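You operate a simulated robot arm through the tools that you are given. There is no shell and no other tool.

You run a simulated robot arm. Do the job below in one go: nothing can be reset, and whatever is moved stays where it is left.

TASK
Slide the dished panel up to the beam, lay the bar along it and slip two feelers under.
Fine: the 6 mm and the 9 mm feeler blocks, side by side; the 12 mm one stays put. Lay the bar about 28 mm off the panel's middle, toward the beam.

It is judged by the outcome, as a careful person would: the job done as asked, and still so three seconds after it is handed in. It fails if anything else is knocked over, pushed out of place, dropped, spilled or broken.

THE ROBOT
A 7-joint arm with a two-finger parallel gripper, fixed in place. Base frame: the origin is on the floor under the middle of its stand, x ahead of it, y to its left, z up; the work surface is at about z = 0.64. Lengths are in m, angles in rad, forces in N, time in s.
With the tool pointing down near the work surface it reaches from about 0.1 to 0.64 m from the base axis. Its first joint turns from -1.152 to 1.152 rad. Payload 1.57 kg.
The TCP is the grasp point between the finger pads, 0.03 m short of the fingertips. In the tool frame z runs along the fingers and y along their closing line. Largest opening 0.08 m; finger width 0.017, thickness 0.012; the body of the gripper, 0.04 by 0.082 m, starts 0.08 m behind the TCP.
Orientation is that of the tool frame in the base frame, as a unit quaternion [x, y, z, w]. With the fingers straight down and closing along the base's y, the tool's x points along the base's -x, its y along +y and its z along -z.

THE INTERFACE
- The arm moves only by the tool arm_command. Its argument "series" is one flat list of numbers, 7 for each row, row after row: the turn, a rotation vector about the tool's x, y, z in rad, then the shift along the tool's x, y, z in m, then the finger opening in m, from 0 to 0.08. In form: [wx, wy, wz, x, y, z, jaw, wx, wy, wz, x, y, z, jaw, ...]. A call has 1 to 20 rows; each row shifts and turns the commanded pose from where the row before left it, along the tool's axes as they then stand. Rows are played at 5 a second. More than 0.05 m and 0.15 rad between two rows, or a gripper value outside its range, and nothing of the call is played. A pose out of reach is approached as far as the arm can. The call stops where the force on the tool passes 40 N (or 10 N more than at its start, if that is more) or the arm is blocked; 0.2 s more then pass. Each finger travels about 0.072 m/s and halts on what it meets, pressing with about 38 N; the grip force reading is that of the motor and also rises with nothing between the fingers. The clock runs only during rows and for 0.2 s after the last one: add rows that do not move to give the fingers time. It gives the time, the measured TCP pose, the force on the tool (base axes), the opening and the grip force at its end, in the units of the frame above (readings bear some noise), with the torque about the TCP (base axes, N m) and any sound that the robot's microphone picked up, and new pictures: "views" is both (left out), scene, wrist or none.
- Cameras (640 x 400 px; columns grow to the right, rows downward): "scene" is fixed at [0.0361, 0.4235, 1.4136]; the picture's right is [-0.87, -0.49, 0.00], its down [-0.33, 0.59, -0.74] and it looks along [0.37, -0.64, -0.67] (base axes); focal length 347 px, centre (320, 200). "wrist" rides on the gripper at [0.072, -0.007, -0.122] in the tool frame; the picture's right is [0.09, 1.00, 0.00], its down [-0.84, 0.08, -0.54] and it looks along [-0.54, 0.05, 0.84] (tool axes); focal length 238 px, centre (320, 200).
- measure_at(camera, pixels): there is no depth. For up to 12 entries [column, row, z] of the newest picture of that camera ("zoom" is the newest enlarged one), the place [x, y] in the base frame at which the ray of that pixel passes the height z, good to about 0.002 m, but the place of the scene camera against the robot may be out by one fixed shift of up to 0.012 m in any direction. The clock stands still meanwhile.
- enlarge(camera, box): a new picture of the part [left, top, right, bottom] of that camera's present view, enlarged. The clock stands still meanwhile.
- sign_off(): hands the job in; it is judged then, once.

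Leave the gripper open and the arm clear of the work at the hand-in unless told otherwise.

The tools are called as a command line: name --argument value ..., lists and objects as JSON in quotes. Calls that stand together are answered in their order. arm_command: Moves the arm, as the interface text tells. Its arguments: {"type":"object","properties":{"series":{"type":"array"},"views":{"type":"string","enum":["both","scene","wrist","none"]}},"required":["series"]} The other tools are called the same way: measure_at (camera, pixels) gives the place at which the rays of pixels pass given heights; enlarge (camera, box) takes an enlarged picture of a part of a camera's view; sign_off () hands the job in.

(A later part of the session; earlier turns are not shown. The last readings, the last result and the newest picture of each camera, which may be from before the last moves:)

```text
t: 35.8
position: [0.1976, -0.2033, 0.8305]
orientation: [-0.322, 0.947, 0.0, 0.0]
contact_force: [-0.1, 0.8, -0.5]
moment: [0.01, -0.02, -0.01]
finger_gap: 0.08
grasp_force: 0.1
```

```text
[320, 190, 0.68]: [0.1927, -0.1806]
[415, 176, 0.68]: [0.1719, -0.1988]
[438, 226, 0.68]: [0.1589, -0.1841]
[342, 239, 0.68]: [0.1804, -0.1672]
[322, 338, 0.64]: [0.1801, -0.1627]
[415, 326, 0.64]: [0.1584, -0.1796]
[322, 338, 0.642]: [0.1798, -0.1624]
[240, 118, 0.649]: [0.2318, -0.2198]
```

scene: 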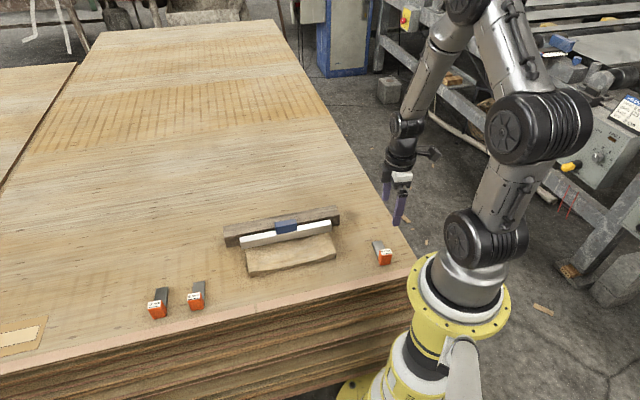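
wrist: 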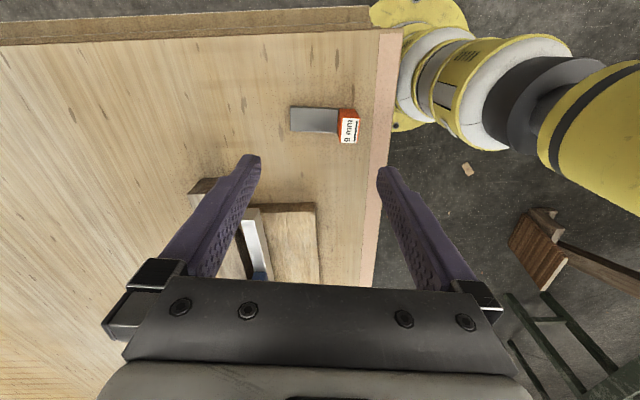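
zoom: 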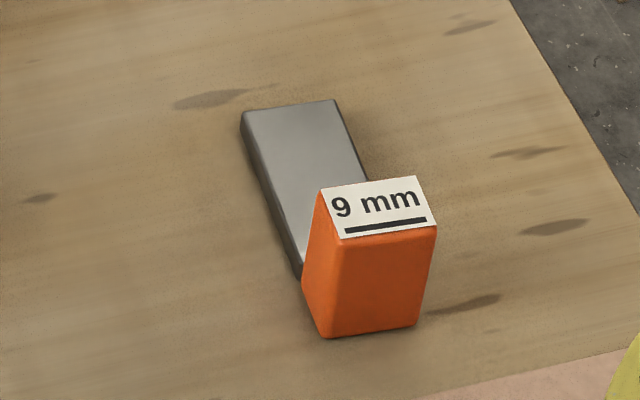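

The feeler's axis is at −47.8°, with its handle about 28 × 19 mm, 40 mm tall, centred at (0.181,−0.172). I'll turn −0.08 rad, centre over the handle and go down partway, then verify.

arm_command --series '[0, 0, -0.08, 0, 0, 0, 0.08, 0, 0, 0, -0.0084, 0.0341, 0, 0.08, 0, 0, 0, 0, 0, 0.03, 0.08, 0, 0, 0, 0, 0, 0.03, 0.08, 0, 0, 0, 0, 0, 0, 0.08]'

enlarge --camera "wrist" --box '[200, 80, 440, 230]'

```text
t: 37.0
position: [0.1824, -0.1704, 0.7697]
orientation: [-0.36, 0.933, 0.0, 0.0]
contact_force: [-0.1, 0.0, 0.4]
moment: [0.01, 0.01, 0.0]
finger_gap: 0.0799
grasp_force: 0.2
```

scene: 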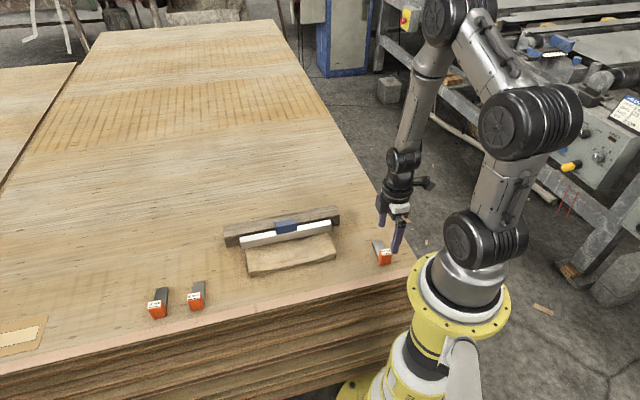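
wrist: 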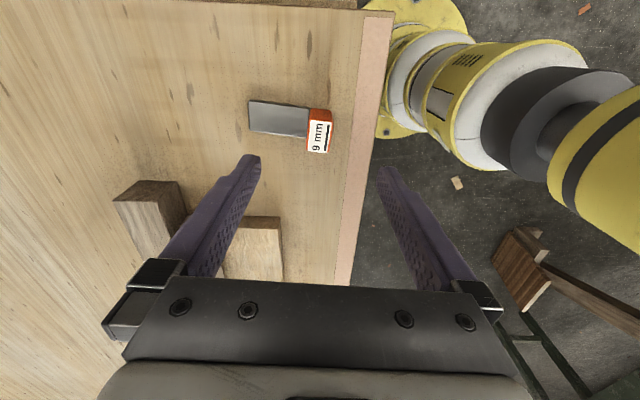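

```text
2.67 times, centred on (320, 155) of wrist
```

zoom: 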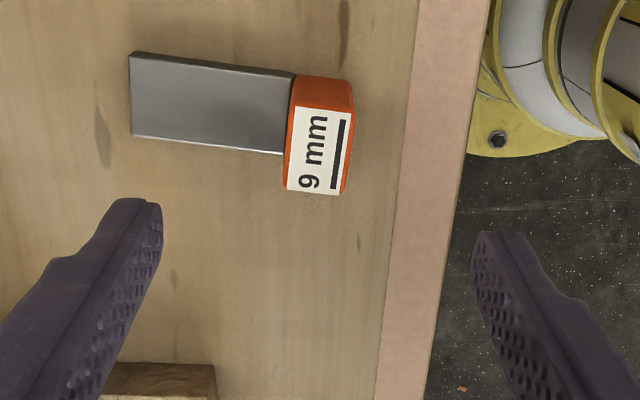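

measure_at --camera "zoom" --pixels '[[297, 105, 0.68], [355, 112, 0.68], [341, 195, 0.68], [285, 191, 0.68], [131, 53, 0.649], [293, 74, 0.649], [133, 136, 0.649], [285, 153, 0.649]]'

```text
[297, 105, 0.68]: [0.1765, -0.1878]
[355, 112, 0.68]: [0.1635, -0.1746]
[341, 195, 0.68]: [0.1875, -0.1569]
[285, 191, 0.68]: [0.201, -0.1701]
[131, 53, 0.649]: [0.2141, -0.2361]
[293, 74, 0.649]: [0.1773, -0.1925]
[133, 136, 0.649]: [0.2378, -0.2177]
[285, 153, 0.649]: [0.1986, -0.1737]
```

I'm centred within 2 mm. I'll descend to z≈0.684, with the tips about 5 mm above the blade top, astride the handle front and back.

arm_command --series '[0, 0, 0, 0.001, -0.001, 0.03, 0.06, 0, 0, 0, 0, 0, 0.03, 0.05, 0, 0, 0, 0, 0, 0.0257, 0.05, 0, 0, 0, 0, 0, 0, 0.05]'

enlarge --camera "wrist" --box '[200, 60, 440, 230]'

enlarge --camera "scene" --box '[345, 205, 425, 272]'

```text
t: 38.0
position: [0.1842, -0.1706, 0.683]
orientation: [-0.36, 0.933, -0.001, 0.0]
contact_force: [-0.8, 0.1, -0.1]
moment: [0.01, 0.0, 0.01]
finger_gap: 0.05
grasp_force: 0.0
```

scene: 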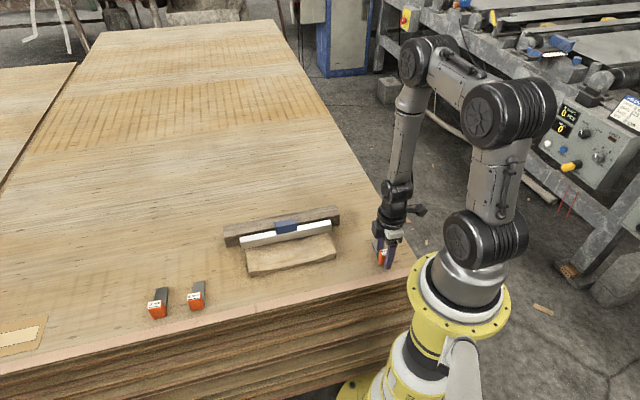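
wrist: 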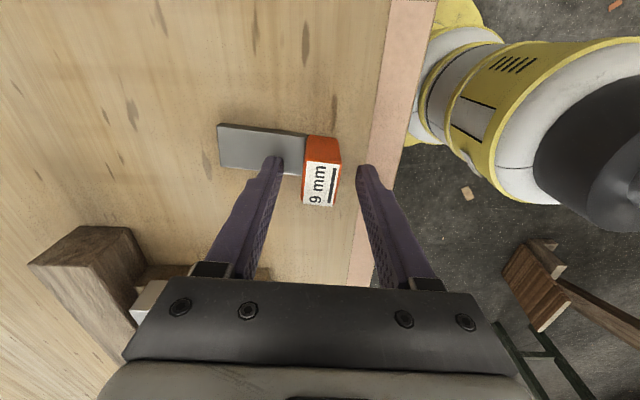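

```text
2.35 times, centred on (320, 145) of wrist
```

zoom: 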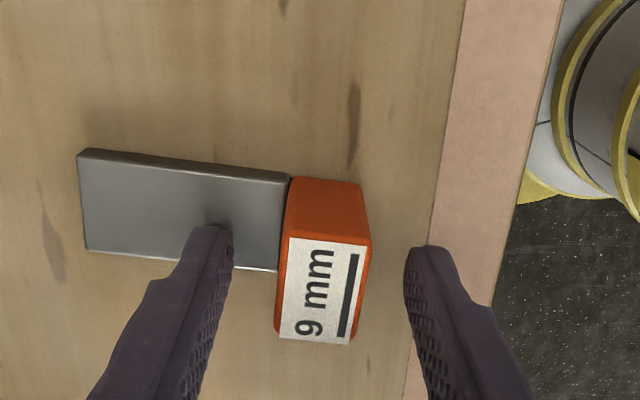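

```text
5.97 times, centred on (385, 238) of scene
```

zoom: 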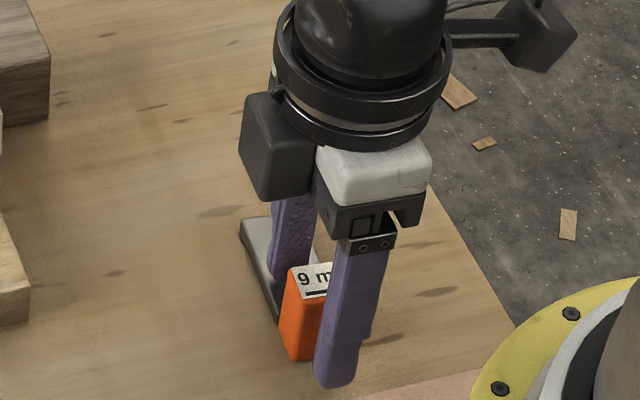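

measure_at --camera "wrist" --pixels '[[307.25, 160.7, 0.68], [341.7, 164.1, 0.68], [333.6, 206.6, 0.68], [300.9, 202.4, 0.68]]'

```text
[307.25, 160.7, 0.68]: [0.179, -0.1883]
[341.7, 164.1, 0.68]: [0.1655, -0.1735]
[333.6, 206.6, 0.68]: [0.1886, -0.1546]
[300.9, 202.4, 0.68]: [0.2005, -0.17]
```

The TCP is about 1 mm off the handle's centre. Closing.

arm_command --series '[0, 0, 0, 0, 0, 0, 0.03, 0, 0, 0, 0, 0, 0, 0.01, 0, 0, 0, 0, 0, 0, 0.005, 0, 0, 0, 0, 0, 0, 0.005, 0, 0, 0, 0, 0, 0, 0.005]'

enlarge --camera "wrist" --box '[200, 60, 440, 230]'

```text
t: 39.2
position: [0.1845, -0.1708, 0.6845]
orientation: [-0.36, 0.933, 0.0, 0.0]
contact_force: [0.5, 0.2, -0.6]
moment: [-0.01, 0.02, 0.0]
finger_gap: 0.021
grasp_force: 34.4
```

scene: 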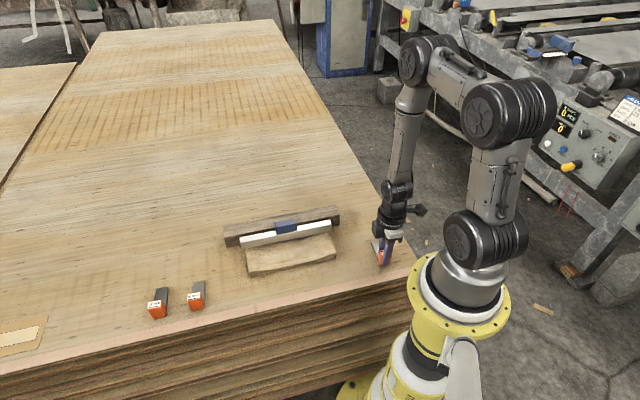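
wrist: 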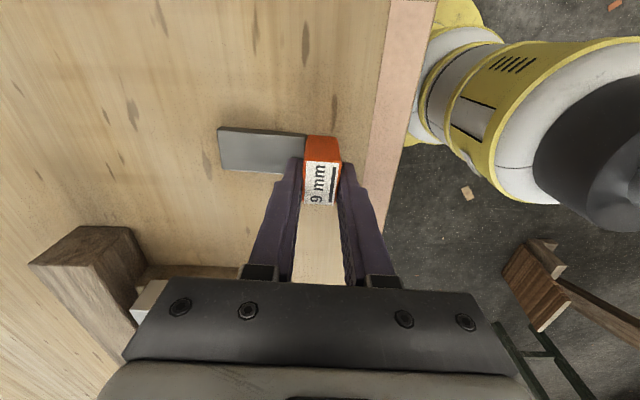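

```text
2.35 times, centred on (320, 145) of wrist
```

zoom: 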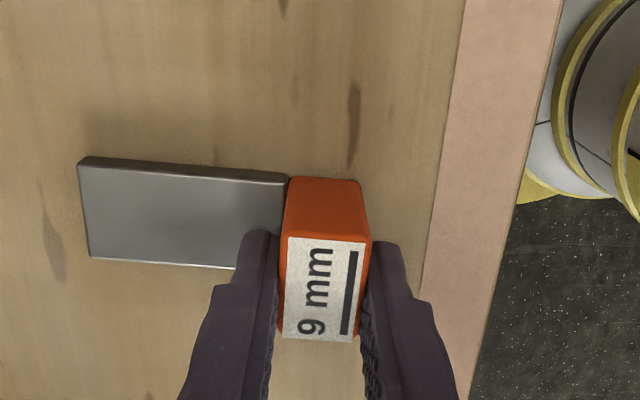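

Gripped (gap 21 mm, 34 N). The feeler's underside is 44 mm below the TCP and its tip about 68 mm ahead. I'll lift, then square it up with the panel (−0.052 rad).

arm_command --series '[0, 0, 0, 0, 0, -0.005, 0.005, 0, 0, 0, 0, 0, -0.025, 0.005, 0, 0, 0, 0, 0, -0.04, 0.005, 0, 0, 0, 0, 0, -0.046, 0.005, 0, 0, -0.0524, 0, 0, 0, 0.005, 0, 0, 0, 0, 0, 0, 0.005]'

enlarge --camera "wrist" --box '[200, 60, 440, 230]'

enlarge --camera "scene" --box '[335, 175, 425, 272]'

```text
t: 40.6
position: [0.1815, -0.172, 0.8006]
orientation: [-0.384, 0.923, 0.0, 0.0]
contact_force: [0.1, 0.3, -0.7]
moment: [0.01, 0.04, 0.01]
finger_gap: 0.0211
grasp_force: 34.3
```

scene: 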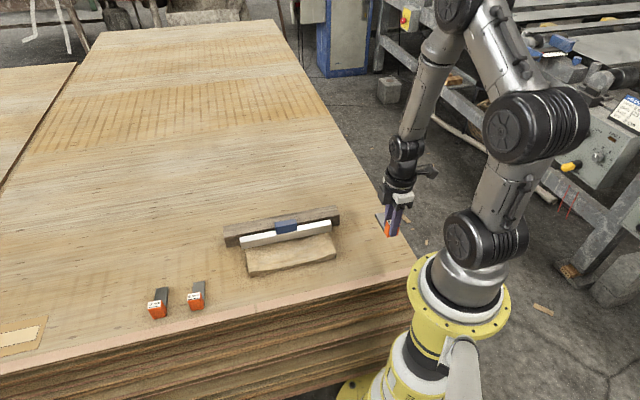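
wrist: 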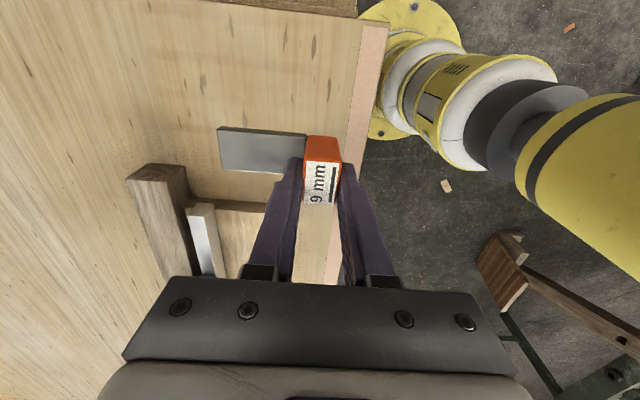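

```text
2.35 times, centred on (320, 145) of wrist
```

zoom: 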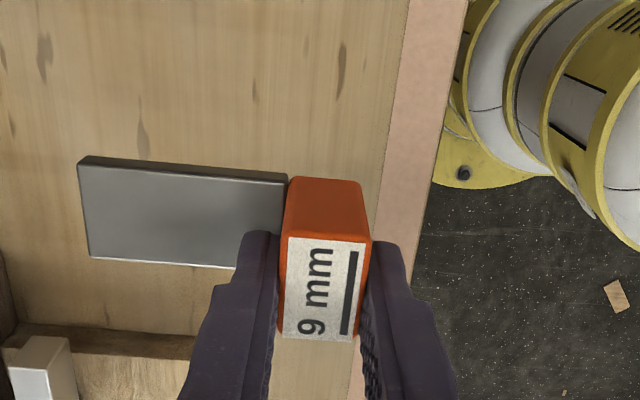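

```text
4.12 times, centred on (380, 224) of scene
```

zoom: 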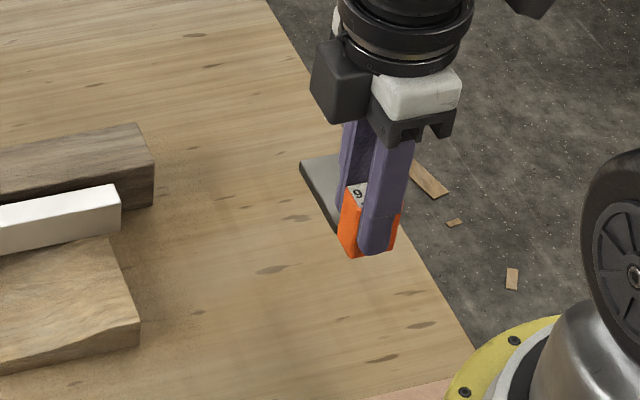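

Held firm and level. Now to above the slot: the low-l side of the panel's middle, tip just short of the bar's near face (tool −x 0.234, −y 0.0525), still at z 0.80.

arm_command --series '[0, 0, 0, -0.0468, -0.0105, 0, 0.005, 0, 0, 0, -0.0468, -0.0105, 0, 0.005, 0, 0, 0, -0.0468, -0.0105, 0, 0.005, 0, 0, 0, -0.0468, -0.0105, 0, 0.005, 0, 0, 0, -0.0468, -0.0105, 0, 0.005, 0, 0, 0, 0, 0, 0, 0.005]'

enlarge --camera "wrist" --box '[120, 20, 440, 220]'

enlarge --camera "scene" --box '[225, 170, 345, 280]'

```text
t: 42.0
position: [0.3867, -0.0437, 0.8031]
orientation: [-0.383, 0.924, -0.001, 0.0]
contact_force: [-1.1, -0.2, -0.6]
moment: [0.02, 0.01, -0.02]
finger_gap: 0.021
grasp_force: 33.8
```

scene: 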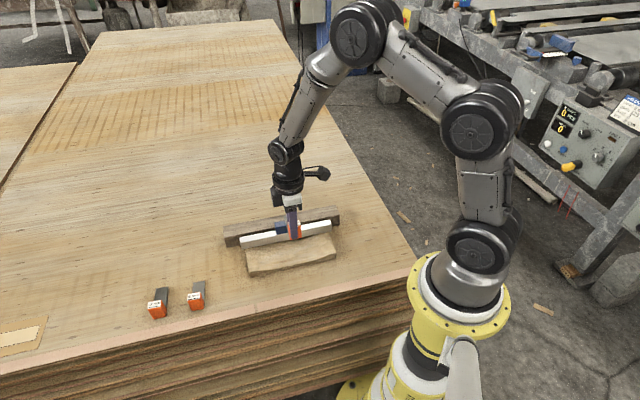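
wrist: 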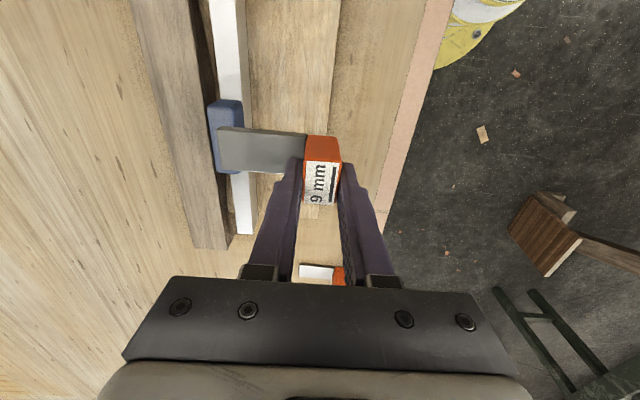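

```text
2.00 times, centred on (280, 120) of wrist
```

zoom: 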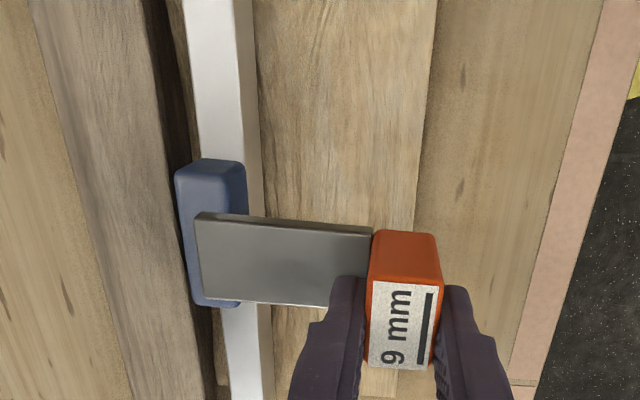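

```text
3.64 times, centred on (285, 225) of scene
```

zoom: 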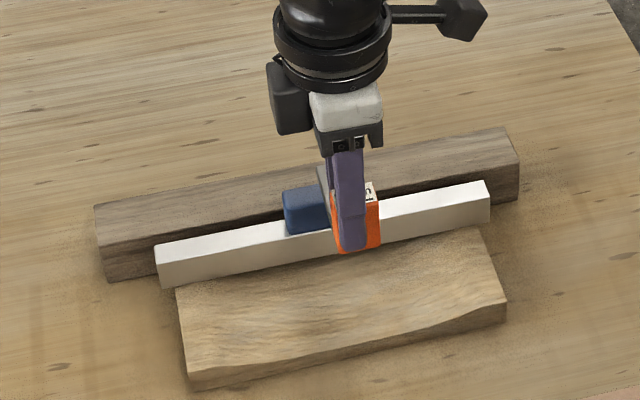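

enlarge --camera "wrist" --box '[190, 20, 290, 90]'

measure_at --camera "wrist" --pixels '[[217.5, 127.5, 0.768], [222.5, 170, 0.768], [305, 135, 0.768], [301, 205, 0.768]]'

```text
5.71 times, centred on (240, 55) of wrist
```

zoom: 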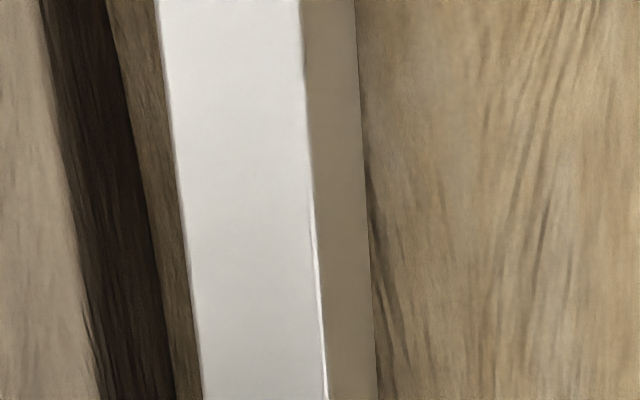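

```text
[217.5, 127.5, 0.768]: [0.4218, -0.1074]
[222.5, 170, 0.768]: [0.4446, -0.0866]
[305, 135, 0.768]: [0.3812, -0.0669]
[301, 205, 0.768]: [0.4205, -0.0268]
```

measure_at --camera "zoom" --pixels '[[313, 200, 0.692], [367, 200, 0.665], [182, 200, 0.692], [303, 20, 0.692], [357, 20, 0.665], [158, 200, 0.655], [176, 390, 0.655]]'

```text
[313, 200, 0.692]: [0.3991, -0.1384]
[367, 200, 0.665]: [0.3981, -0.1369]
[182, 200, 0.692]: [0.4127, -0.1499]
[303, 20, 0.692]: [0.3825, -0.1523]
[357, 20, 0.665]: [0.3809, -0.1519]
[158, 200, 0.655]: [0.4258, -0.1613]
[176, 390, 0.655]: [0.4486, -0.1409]
```

The tip is about 3 mm short of the bar's near face. I'll back off another 1.5 mm and lower 95 mm, to about 10 mm above the dish floor.

arm_command --series '[0, 0, 0, 0, 0.0015, 0.035, 0.005, 0, 0, 0, 0, 0, 0.035, 0.005, 0, 0, 0, 0, 0, 0.02, 0.005, 0, 0, 0, 0, 0, 0.005, 0.005, 0, 0, 0, 0, 0, 0, 0.005]'

enlarge --camera "wrist" --box '[120, 20, 440, 220]'

enlarge --camera "scene" --box '[240, 200, 340, 275]'

```text
t: 43.2
position: [0.3834, -0.0424, 0.7064]
orientation: [-0.384, 0.923, 0.0, -0.001]
contact_force: [0.2, 0.5, -0.9]
moment: [0.05, 0.01, -0.04]
finger_gap: 0.021
grasp_force: 34.2
```

scene: 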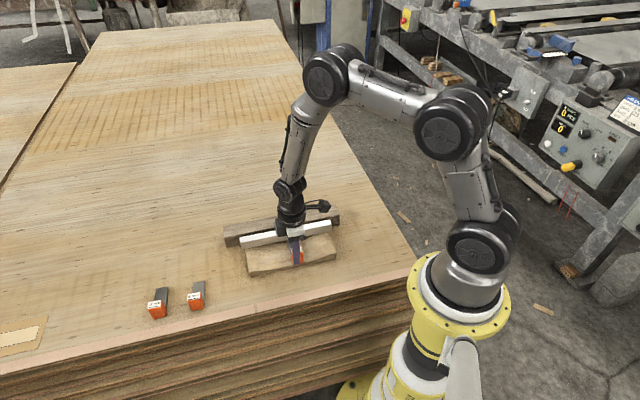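
wrist: 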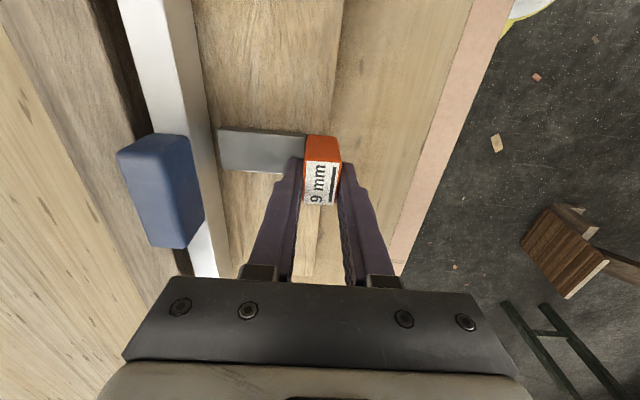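

```text
2.00 times, centred on (280, 120) of wrist
```

zoom: 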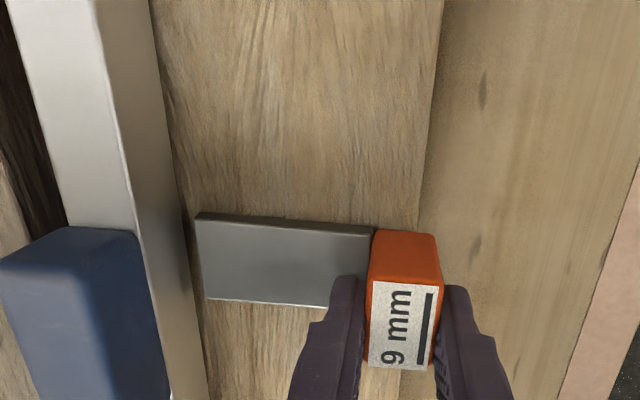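

```text
5.33 times, centred on (290, 238) of scene
```

zoom: 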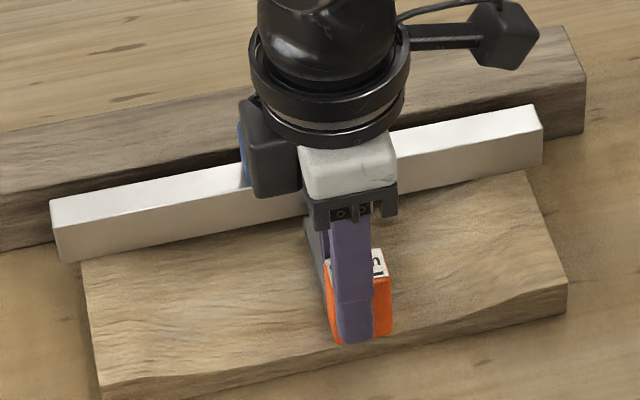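

Good clearance from the bar. I'll lower 5 mm more slowly and check the force.

arm_command --series '[0, 0, 0, 0, 0, 0.002, 0.005, 0, 0, 0, 0, 0, 0.002, 0.005, 0, 0, 0, 0, 0, 0.001, 0.005, 0, 0, 0, 0, 0, 0, 0.005]' --views "none"

```text
t: 44.2
position: [0.383, -0.0408, 0.7013]
orientation: [-0.384, 0.923, 0.001, 0.0]
contact_force: [-0.2, 0.2, -0.4]
moment: [0.02, -0.02, -0.01]
finger_gap: 0.0211
grasp_force: 34.7
```

No contact yet at z 0.701. Next is 1 mm.

arm_command --series '[0, 0, 0, 0, 0, 0.001, 0.005, 0, 0, 0, 0, 0, 0, 0.005]' --views "none"

```text
t: 44.8
position: [0.3826, -0.0412, 0.7003]
orientation: [-0.386, 0.923, 0.0, 0.001]
contact_force: [0.8, 0.2, -1.3]
moment: [0.02, 0.02, -0.01]
finger_gap: 0.0211
grasp_force: 34.7
```

arm_command --series '[0, 0, 0, 0, 0, 0.001, 0.005, 0, 0, 0, 0, 0, 0, 0.005]' --views "none"

```text
t: 45.4
position: [0.3816, -0.041, 0.6983]
orientation: [-0.384, 0.923, 0.0, 0.0]
contact_force: [-0.4, -2.0, 2.3]
moment: [-0.09, 0.07, -0.01]
finger_gap: 0.021
grasp_force: 34.6
```

Touch-down at z≈0.698 (about 3 N). I'll open the jaws to 0.025 so the feeler lies freely in the dish, and look.

arm_command --series '[0, 0, 0, 0, 0, 0, 0.023, 0, 0, 0, 0, 0, 0, 0.025, 0, 0, 0, 0, 0, 0, 0.025]'

enlarge --camera "wrist" --box '[120, 20, 440, 220]'

enlarge --camera "scene" --box '[240, 200, 340, 275]'

```text
t: 46.2
position: [0.3826, -0.0402, 0.6988]
orientation: [-0.384, 0.923, 0.0, 0.0]
contact_force: [0.6, 0.1, 0.3]
moment: [0.0, -0.01, 0.01]
finger_gap: 0.0248
grasp_force: 0.0
```

scene: 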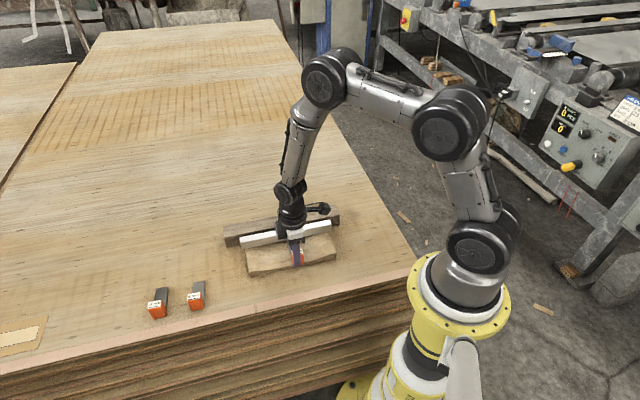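
wrist: 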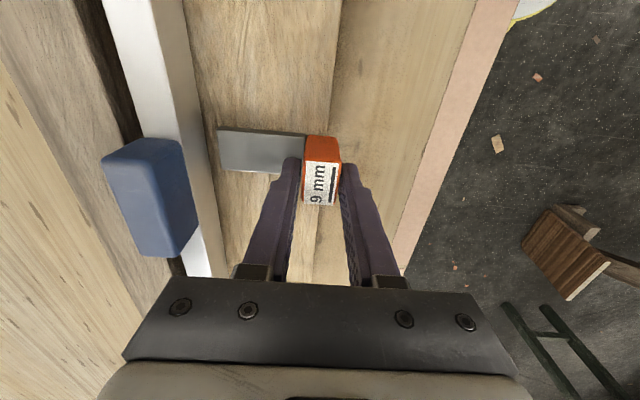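

```text
2.00 times, centred on (280, 120) of wrist
```

zoom: 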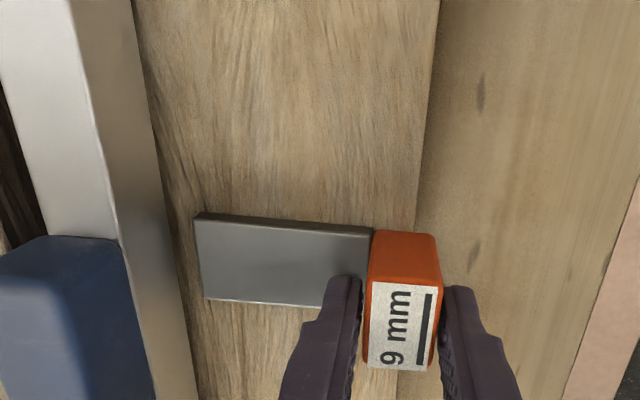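

```text
5.33 times, centred on (290, 238) of scene
```

zoom: 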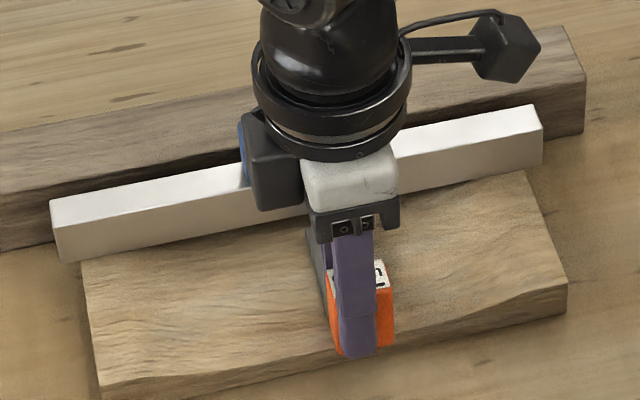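

The feeler lies free. I'll push it toward the bar with the back finger (tool −y), 2 mm per row: first 8 mm, up to the bar's edge.

arm_command --series '[0, 0, 0, 0, -0.002, 0, 0.025, 0, 0, 0, 0, -0.002, 0, 0.025, 0, 0, 0, 0, -0.002, 0, 0.025, 0, 0, 0, 0, -0.002, 0, 0.025]'

enlarge --camera "wrist" --box '[120, 20, 440, 220]'

```text
t: 47.2
position: [0.3875, -0.0464, 0.7009]
orientation: [-0.385, 0.923, 0.0, -0.001]
contact_force: [-0.7, 0.7, -0.2]
moment: [0.03, -0.01, -0.01]
finger_gap: 0.0253
grasp_force: 0.7
```

scene: 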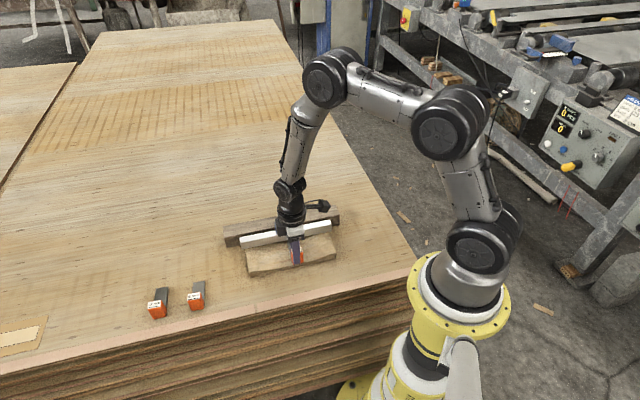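
wrist: 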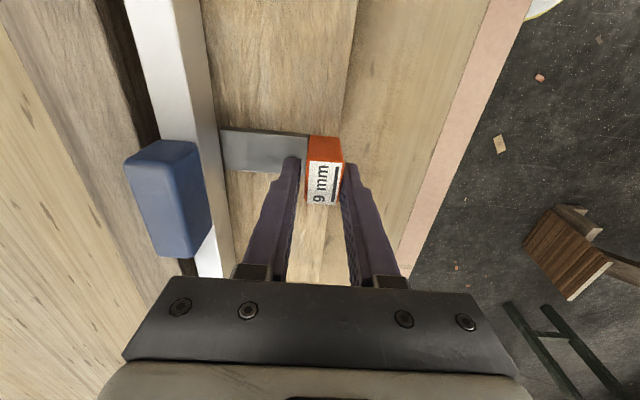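

```text
2.00 times, centred on (280, 120) of wrist
```

zoom: 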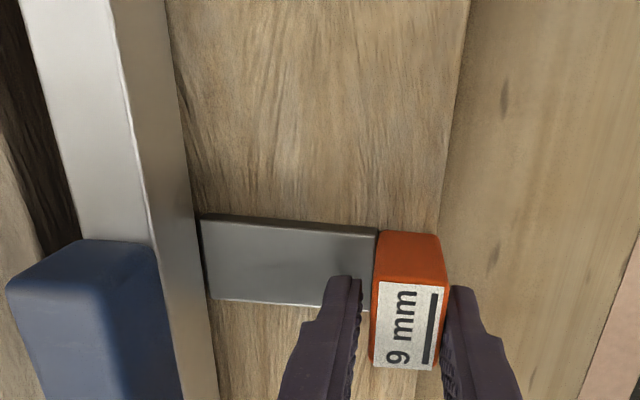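

The tip is at the bar's near face, with only light force. I'll push a further 4 mm, then check whether it goes under and the bar stays.

arm_command --series '[0, 0, 0, 0, -0.001, 0, 0.025, 0, 0, 0, 0, -0.001, 0, 0.025, 0, 0, 0, 0, -0.001, 0, 0.025, 0, 0, 0, 0, -0.001, 0, 0.025]'

enlarge --camera "wrist" --box '[120, 20, 440, 220]'

enlarge --camera "scene" --box '[235, 205, 345, 270]'

```text
t: 48.2
position: [0.3914, -0.0503, 0.6977]
orientation: [-0.384, 0.923, 0.0, 0.0]
contact_force: [-0.9, 0.6, -0.9]
moment: [-0.01, 0.0, 0.01]
finger_gap: 0.0253
grasp_force: 0.2
```

scene: 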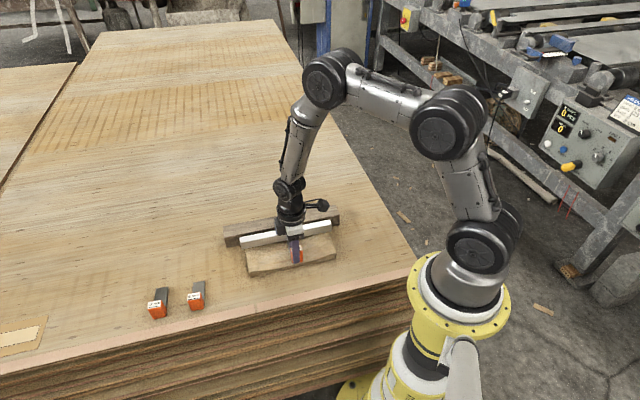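
wrist: 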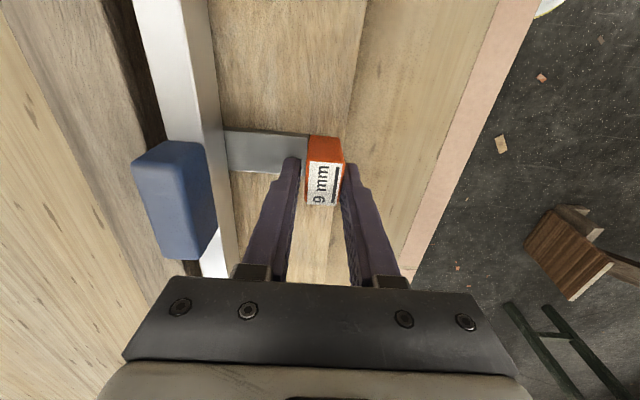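

```text
2.00 times, centred on (280, 120) of wrist
```

zoom: 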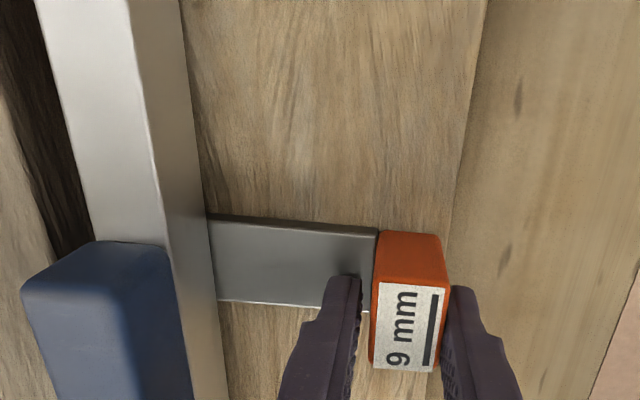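

```text
5.82 times, centred on (290, 238) of scene
```

zoom: 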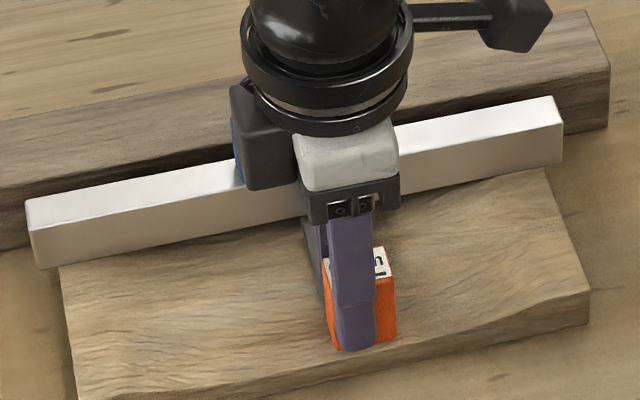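

The blade tip has entered under the bar, the force is under 1 N, and the bar hasn't shifted. Pushing on 8 mm.

arm_command --series '[0, 0, 0, 0, -0.002, 0, 0.025, 0, 0, 0, 0, -0.002, 0, 0.025, 0, 0, 0, 0, -0.002, 0, 0.025, 0, 0, 0, 0, -0.002, 0, 0.025]'

enlarge --camera "wrist" --box '[120, 20, 440, 220]'

enlarge --camera "scene" --box '[235, 205, 345, 270]'

```text
t: 49.2
position: [0.3982, -0.0552, 0.698]
orientation: [-0.384, 0.923, 0.001, 0.0]
contact_force: [-0.4, 1.0, 0.6]
moment: [0.02, 0.02, -0.02]
finger_gap: 0.0253
grasp_force: 0.3
```

scene: 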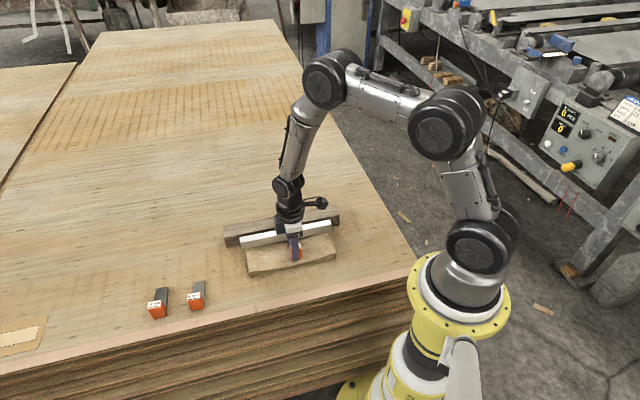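
wrist: 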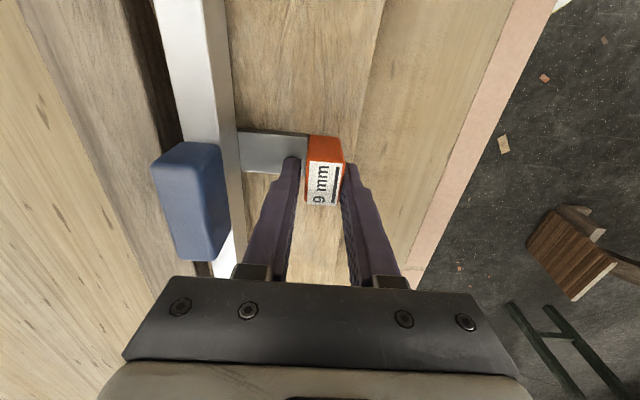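

```text
2.00 times, centred on (280, 120) of wrist
```

zoom: 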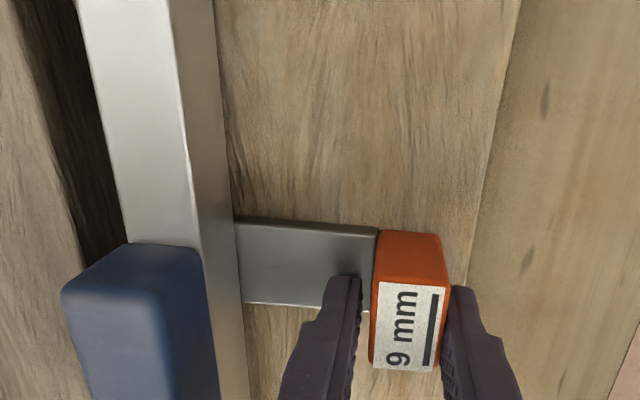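

```text
5.82 times, centred on (290, 238) of scene
```

zoom: 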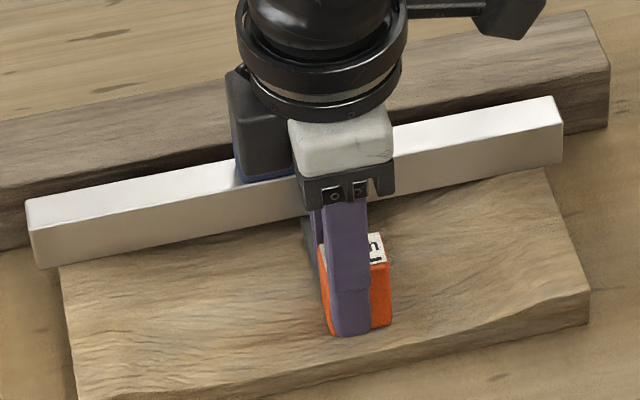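

It's going in smoothly, about 12 mm under now. Another 12 mm.

arm_command --series '[0, 0, 0, 0, -0.002, 0, 0.025, 0, 0, 0, 0, -0.002, 0, 0.025, 0, 0, 0, 0, -0.002, 0, 0.025, 0, 0, 0, 0, -0.002, 0, 0.025, 0, 0, 0, 0, -0.002, 0, 0.025, 0, 0, 0, 0, -0.002, 0, 0.025]'

enlarge --camera "wrist" --box '[120, 20, 440, 220]'

enlarge --camera "scene" --box '[235, 205, 345, 270]'

```text
t: 50.6
position: [0.4048, -0.0644, 0.698]
orientation: [-0.384, 0.923, 0.0, 0.0]
contact_force: [0.6, -0.3, 0.1]
moment: [0.04, 0.04, -0.03]
finger_gap: 0.0252
grasp_force: 0.0
```

scene: 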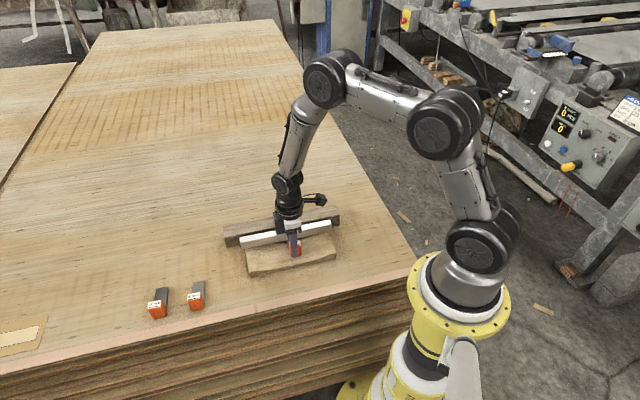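
wrist: 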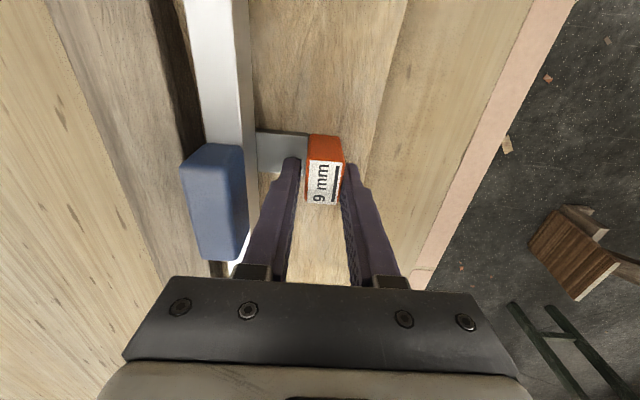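

```text
2.00 times, centred on (280, 120) of wrist
```

zoom: 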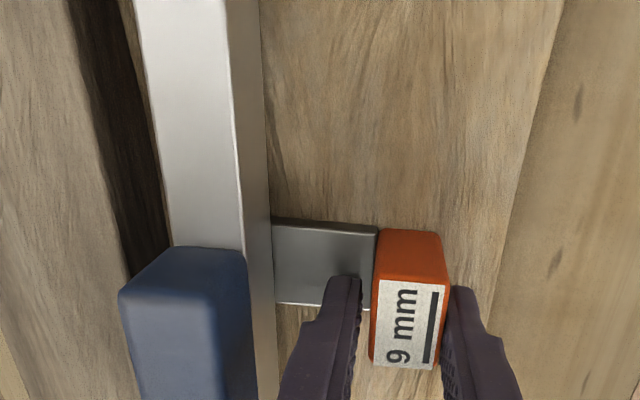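

```text
5.82 times, centred on (290, 238) of scene
```

zoom: 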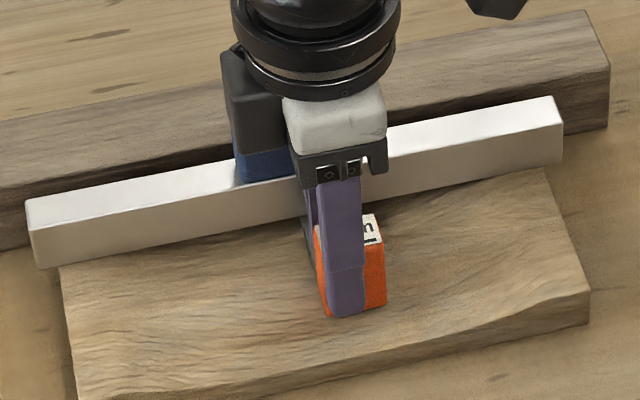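

About 24 mm is under now, just past the bar's far face. I'll push 4 mm more for margin, then back the tool off 2 mm to centre the jaws around the handle before leaving.

arm_command --series '[0, 0, 0, 0, -0.002, 0, 0.025, 0, 0, 0, 0, -0.002, 0, 0.025, 0, 0, 0, 0, 0, 0, 0.025, 0, 0, 0, 0, 0.002, 0, 0.03, 0, 0, 0, 0, 0, 0, 0.03]'

enlarge --camera "wrist" --box '[120, 20, 440, 220]'

enlarge --camera "scene" --box '[235, 205, 345, 270]'

```text
t: 51.8
position: [0.407, -0.0651, 0.6992]
orientation: [-0.384, 0.923, 0.0, 0.0]
contact_force: [0.5, 0.4, 0.3]
moment: [0.01, 0.0, 0.01]
finger_gap: 0.0302
grasp_force: 0.0
```

scene: 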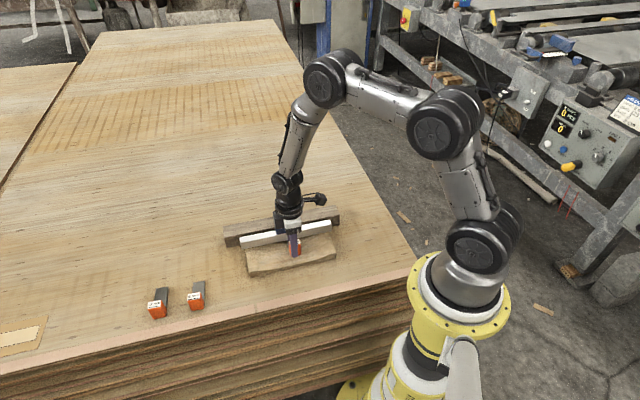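
wrist: 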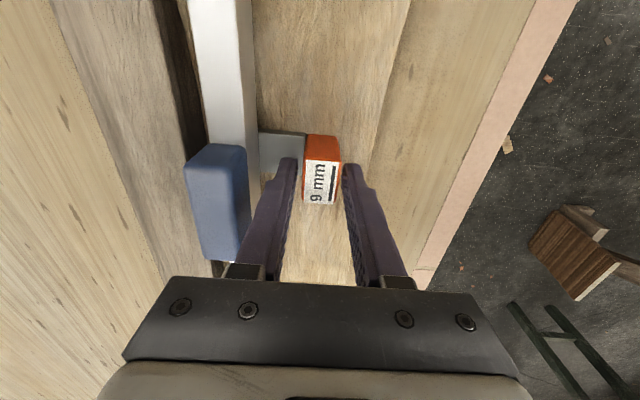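

```text
2.00 times, centred on (280, 120) of wrist
```

zoom: 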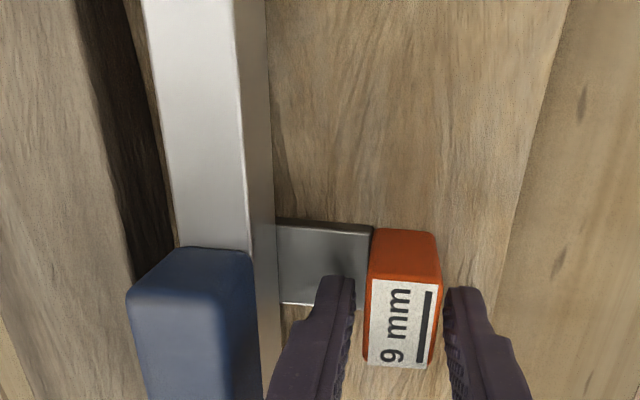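

```text
5.82 times, centred on (290, 238) of scene
```

zoom: 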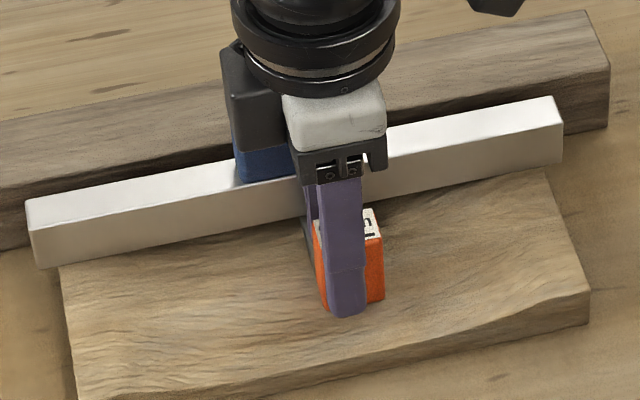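

The 9 mm feeler is in, with about 27 mm of blade under the bar and the bar unmoved. I'll rise straight up and then travel high toward the 6 mm feeler near (0.53,0.18).

arm_command --series '[0, 0, 0, 0, 0, -0.01, 0.03, 0, 0, 0, 0, 0, -0.02, 0.03, 0, 0, 0, 0, 0, -0.03, 0.03, 0, 0, 0, 0, 0, -0.035, 0.05, 0, 0, 0, 0, 0, -0.035, 0.08, 0, 0, 0, -0.044, 0.0144, 0, 0.08, 0, 0, 0, -0.044, 0.0144, 0, 0.08, 0, 0, 0, -0.044, 0.0144, 0, 0.08, 0, 0, 0, -0.044, 0.0144, 0, 0.08, 0, 0, 0, -0.044, 0.0144, 0, 0.08, 0, 0, 0, -0.03, 0.0144, 0, 0.08, 0, 0, 0, 0, 0, 0, 0.08]'

enlarge --camera "scene" --box '[225, 200, 345, 280]'

```text
t: 54.4
position: [0.5221, 0.1766, 0.8279]
orientation: [-0.385, 0.923, 0.0, 0.0]
contact_force: [0.6, 0.8, -0.1]
moment: [0.01, 0.0, 0.01]
finger_gap: 0.08
grasp_force: 0.0
```

scene: 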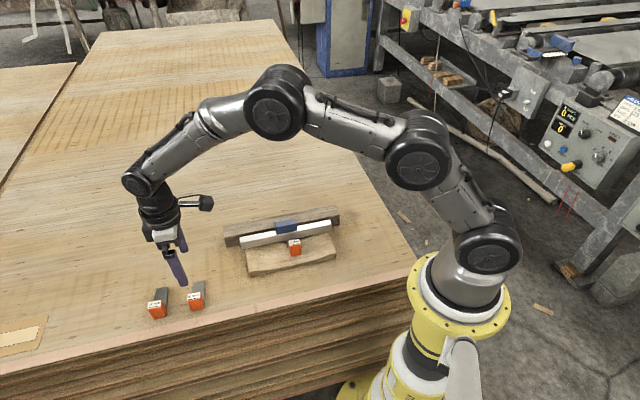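
wrist: 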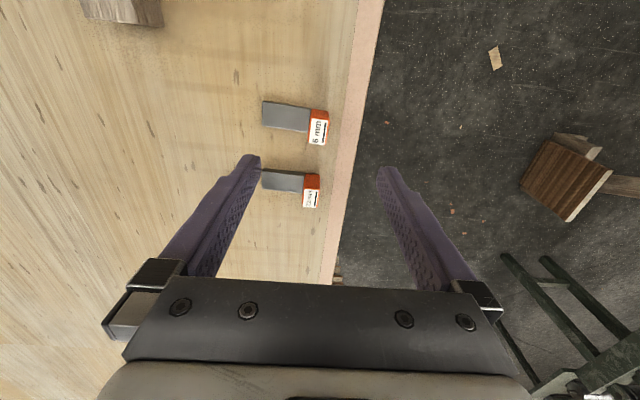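

```text
5.00 times, centred on (285, 240) of scene
```

zoom: 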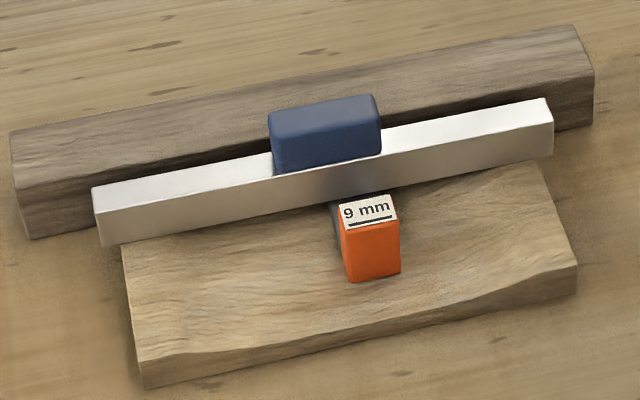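

The 9 mm feeler sits nicely under the bar. In the wrist view the 6 mm feeler is the upper one at (262–330,100–145) and the 12 mm one is at (262–320,170–208). I'll confirm which is which and measure.

enlarge --camera "wrist" --box '[240, 85, 360, 160]'

enlarge --camera "scene" --box '[130, 260, 240, 335]'

```text
5.33 times, centred on (300, 122) of wrist
```

zoom: 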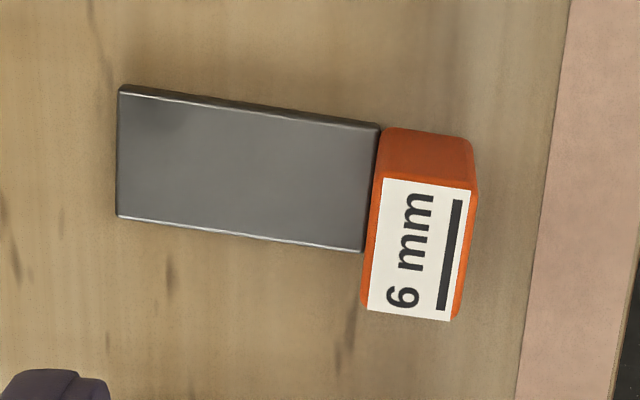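

```text
5.33 times, centred on (185, 298) of scene
```

zoom: 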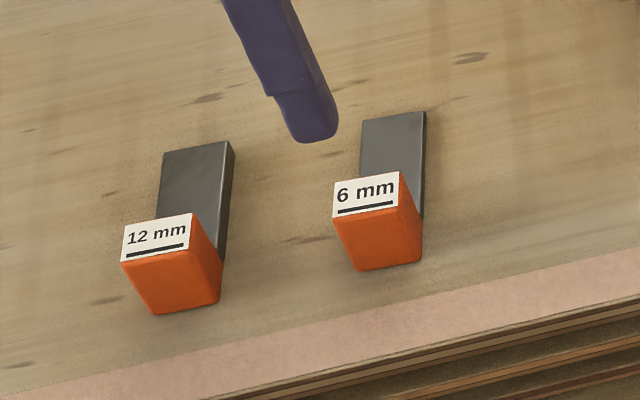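

measure_at --camera "wrist" --pixels '[[312, 117.7, 0.68], [328.5, 120.1, 0.68], [324.9, 144.5, 0.68], [309, 143, 0.68], [262.5, 101.4, 0.646], [261.9, 124.8, 0.646], [311.25, 108.3, 0.646], [307.9, 131.4, 0.646]]'

```text
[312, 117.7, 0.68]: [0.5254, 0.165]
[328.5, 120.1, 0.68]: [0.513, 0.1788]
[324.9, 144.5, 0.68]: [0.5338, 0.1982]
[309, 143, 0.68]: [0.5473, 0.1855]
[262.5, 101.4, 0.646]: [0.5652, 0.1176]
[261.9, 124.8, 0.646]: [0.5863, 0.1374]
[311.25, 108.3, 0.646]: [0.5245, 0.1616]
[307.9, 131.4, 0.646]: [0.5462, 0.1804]
```

This is the 6 mm one: handle centre (0.530,0.182), axis about −47°. I'll align (+0.04 rad), centre, and go partway down.

arm_command --series '[0, 0, 0.04, 0, 0, 0, 0.08, 0, 0, 0, -0.0093, -0.0014, 0, 0.06, 0, 0, 0, 0, 0, 0.035, 0.05, 0, 0, 0, 0, 0, 0.03, 0.05, 0, 0, 0, 0, 0, 0, 0.05]'

enlarge --camera "wrist" --box '[220, 80, 420, 210]'

```text
t: 55.6
position: [0.5282, 0.1798, 0.7625]
orientation: [-0.365, 0.931, 0.0, 0.001]
contact_force: [-0.2, 0.1, 0.0]
moment: [-0.01, 0.03, -0.01]
finger_gap: 0.0502
grasp_force: 0.0
```

scene: 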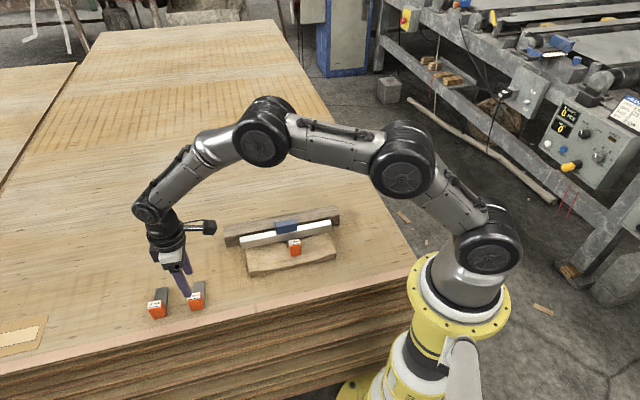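
wrist: 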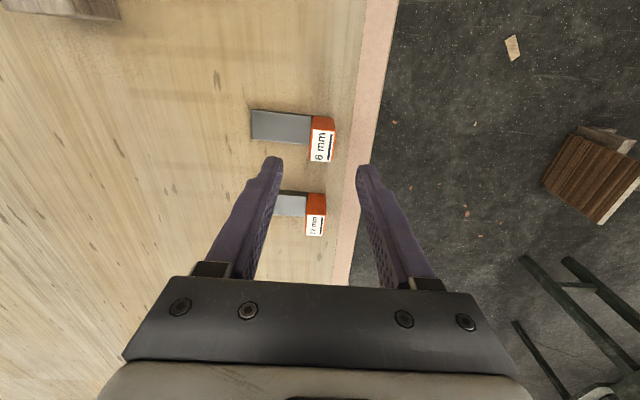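

```text
3.08 times, centred on (320, 145) of wrist
```

zoom: 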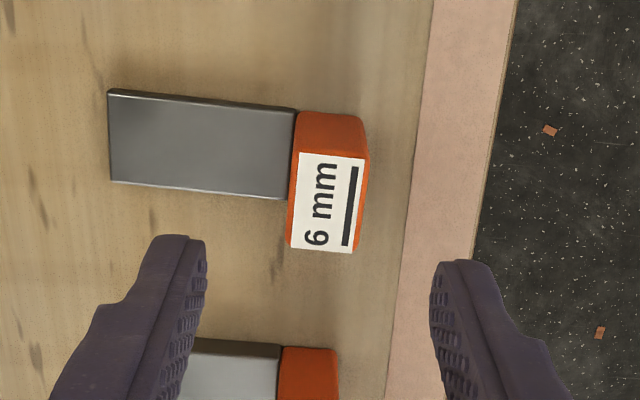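

measure_at --camera "zoom" --pixels '[[300, 152, 0.68], [368, 160, 0.68], [355, 253, 0.68], [289, 248, 0.68], [109, 90, 0.646], [110, 182, 0.646], [295, 108, 0.646], [288, 199, 0.646]]'

```text
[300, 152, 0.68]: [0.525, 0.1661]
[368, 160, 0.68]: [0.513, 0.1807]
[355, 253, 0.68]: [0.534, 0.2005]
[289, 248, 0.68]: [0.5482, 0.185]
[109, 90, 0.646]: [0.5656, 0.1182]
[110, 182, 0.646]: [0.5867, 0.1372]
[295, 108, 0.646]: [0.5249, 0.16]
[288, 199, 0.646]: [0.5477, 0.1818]
```

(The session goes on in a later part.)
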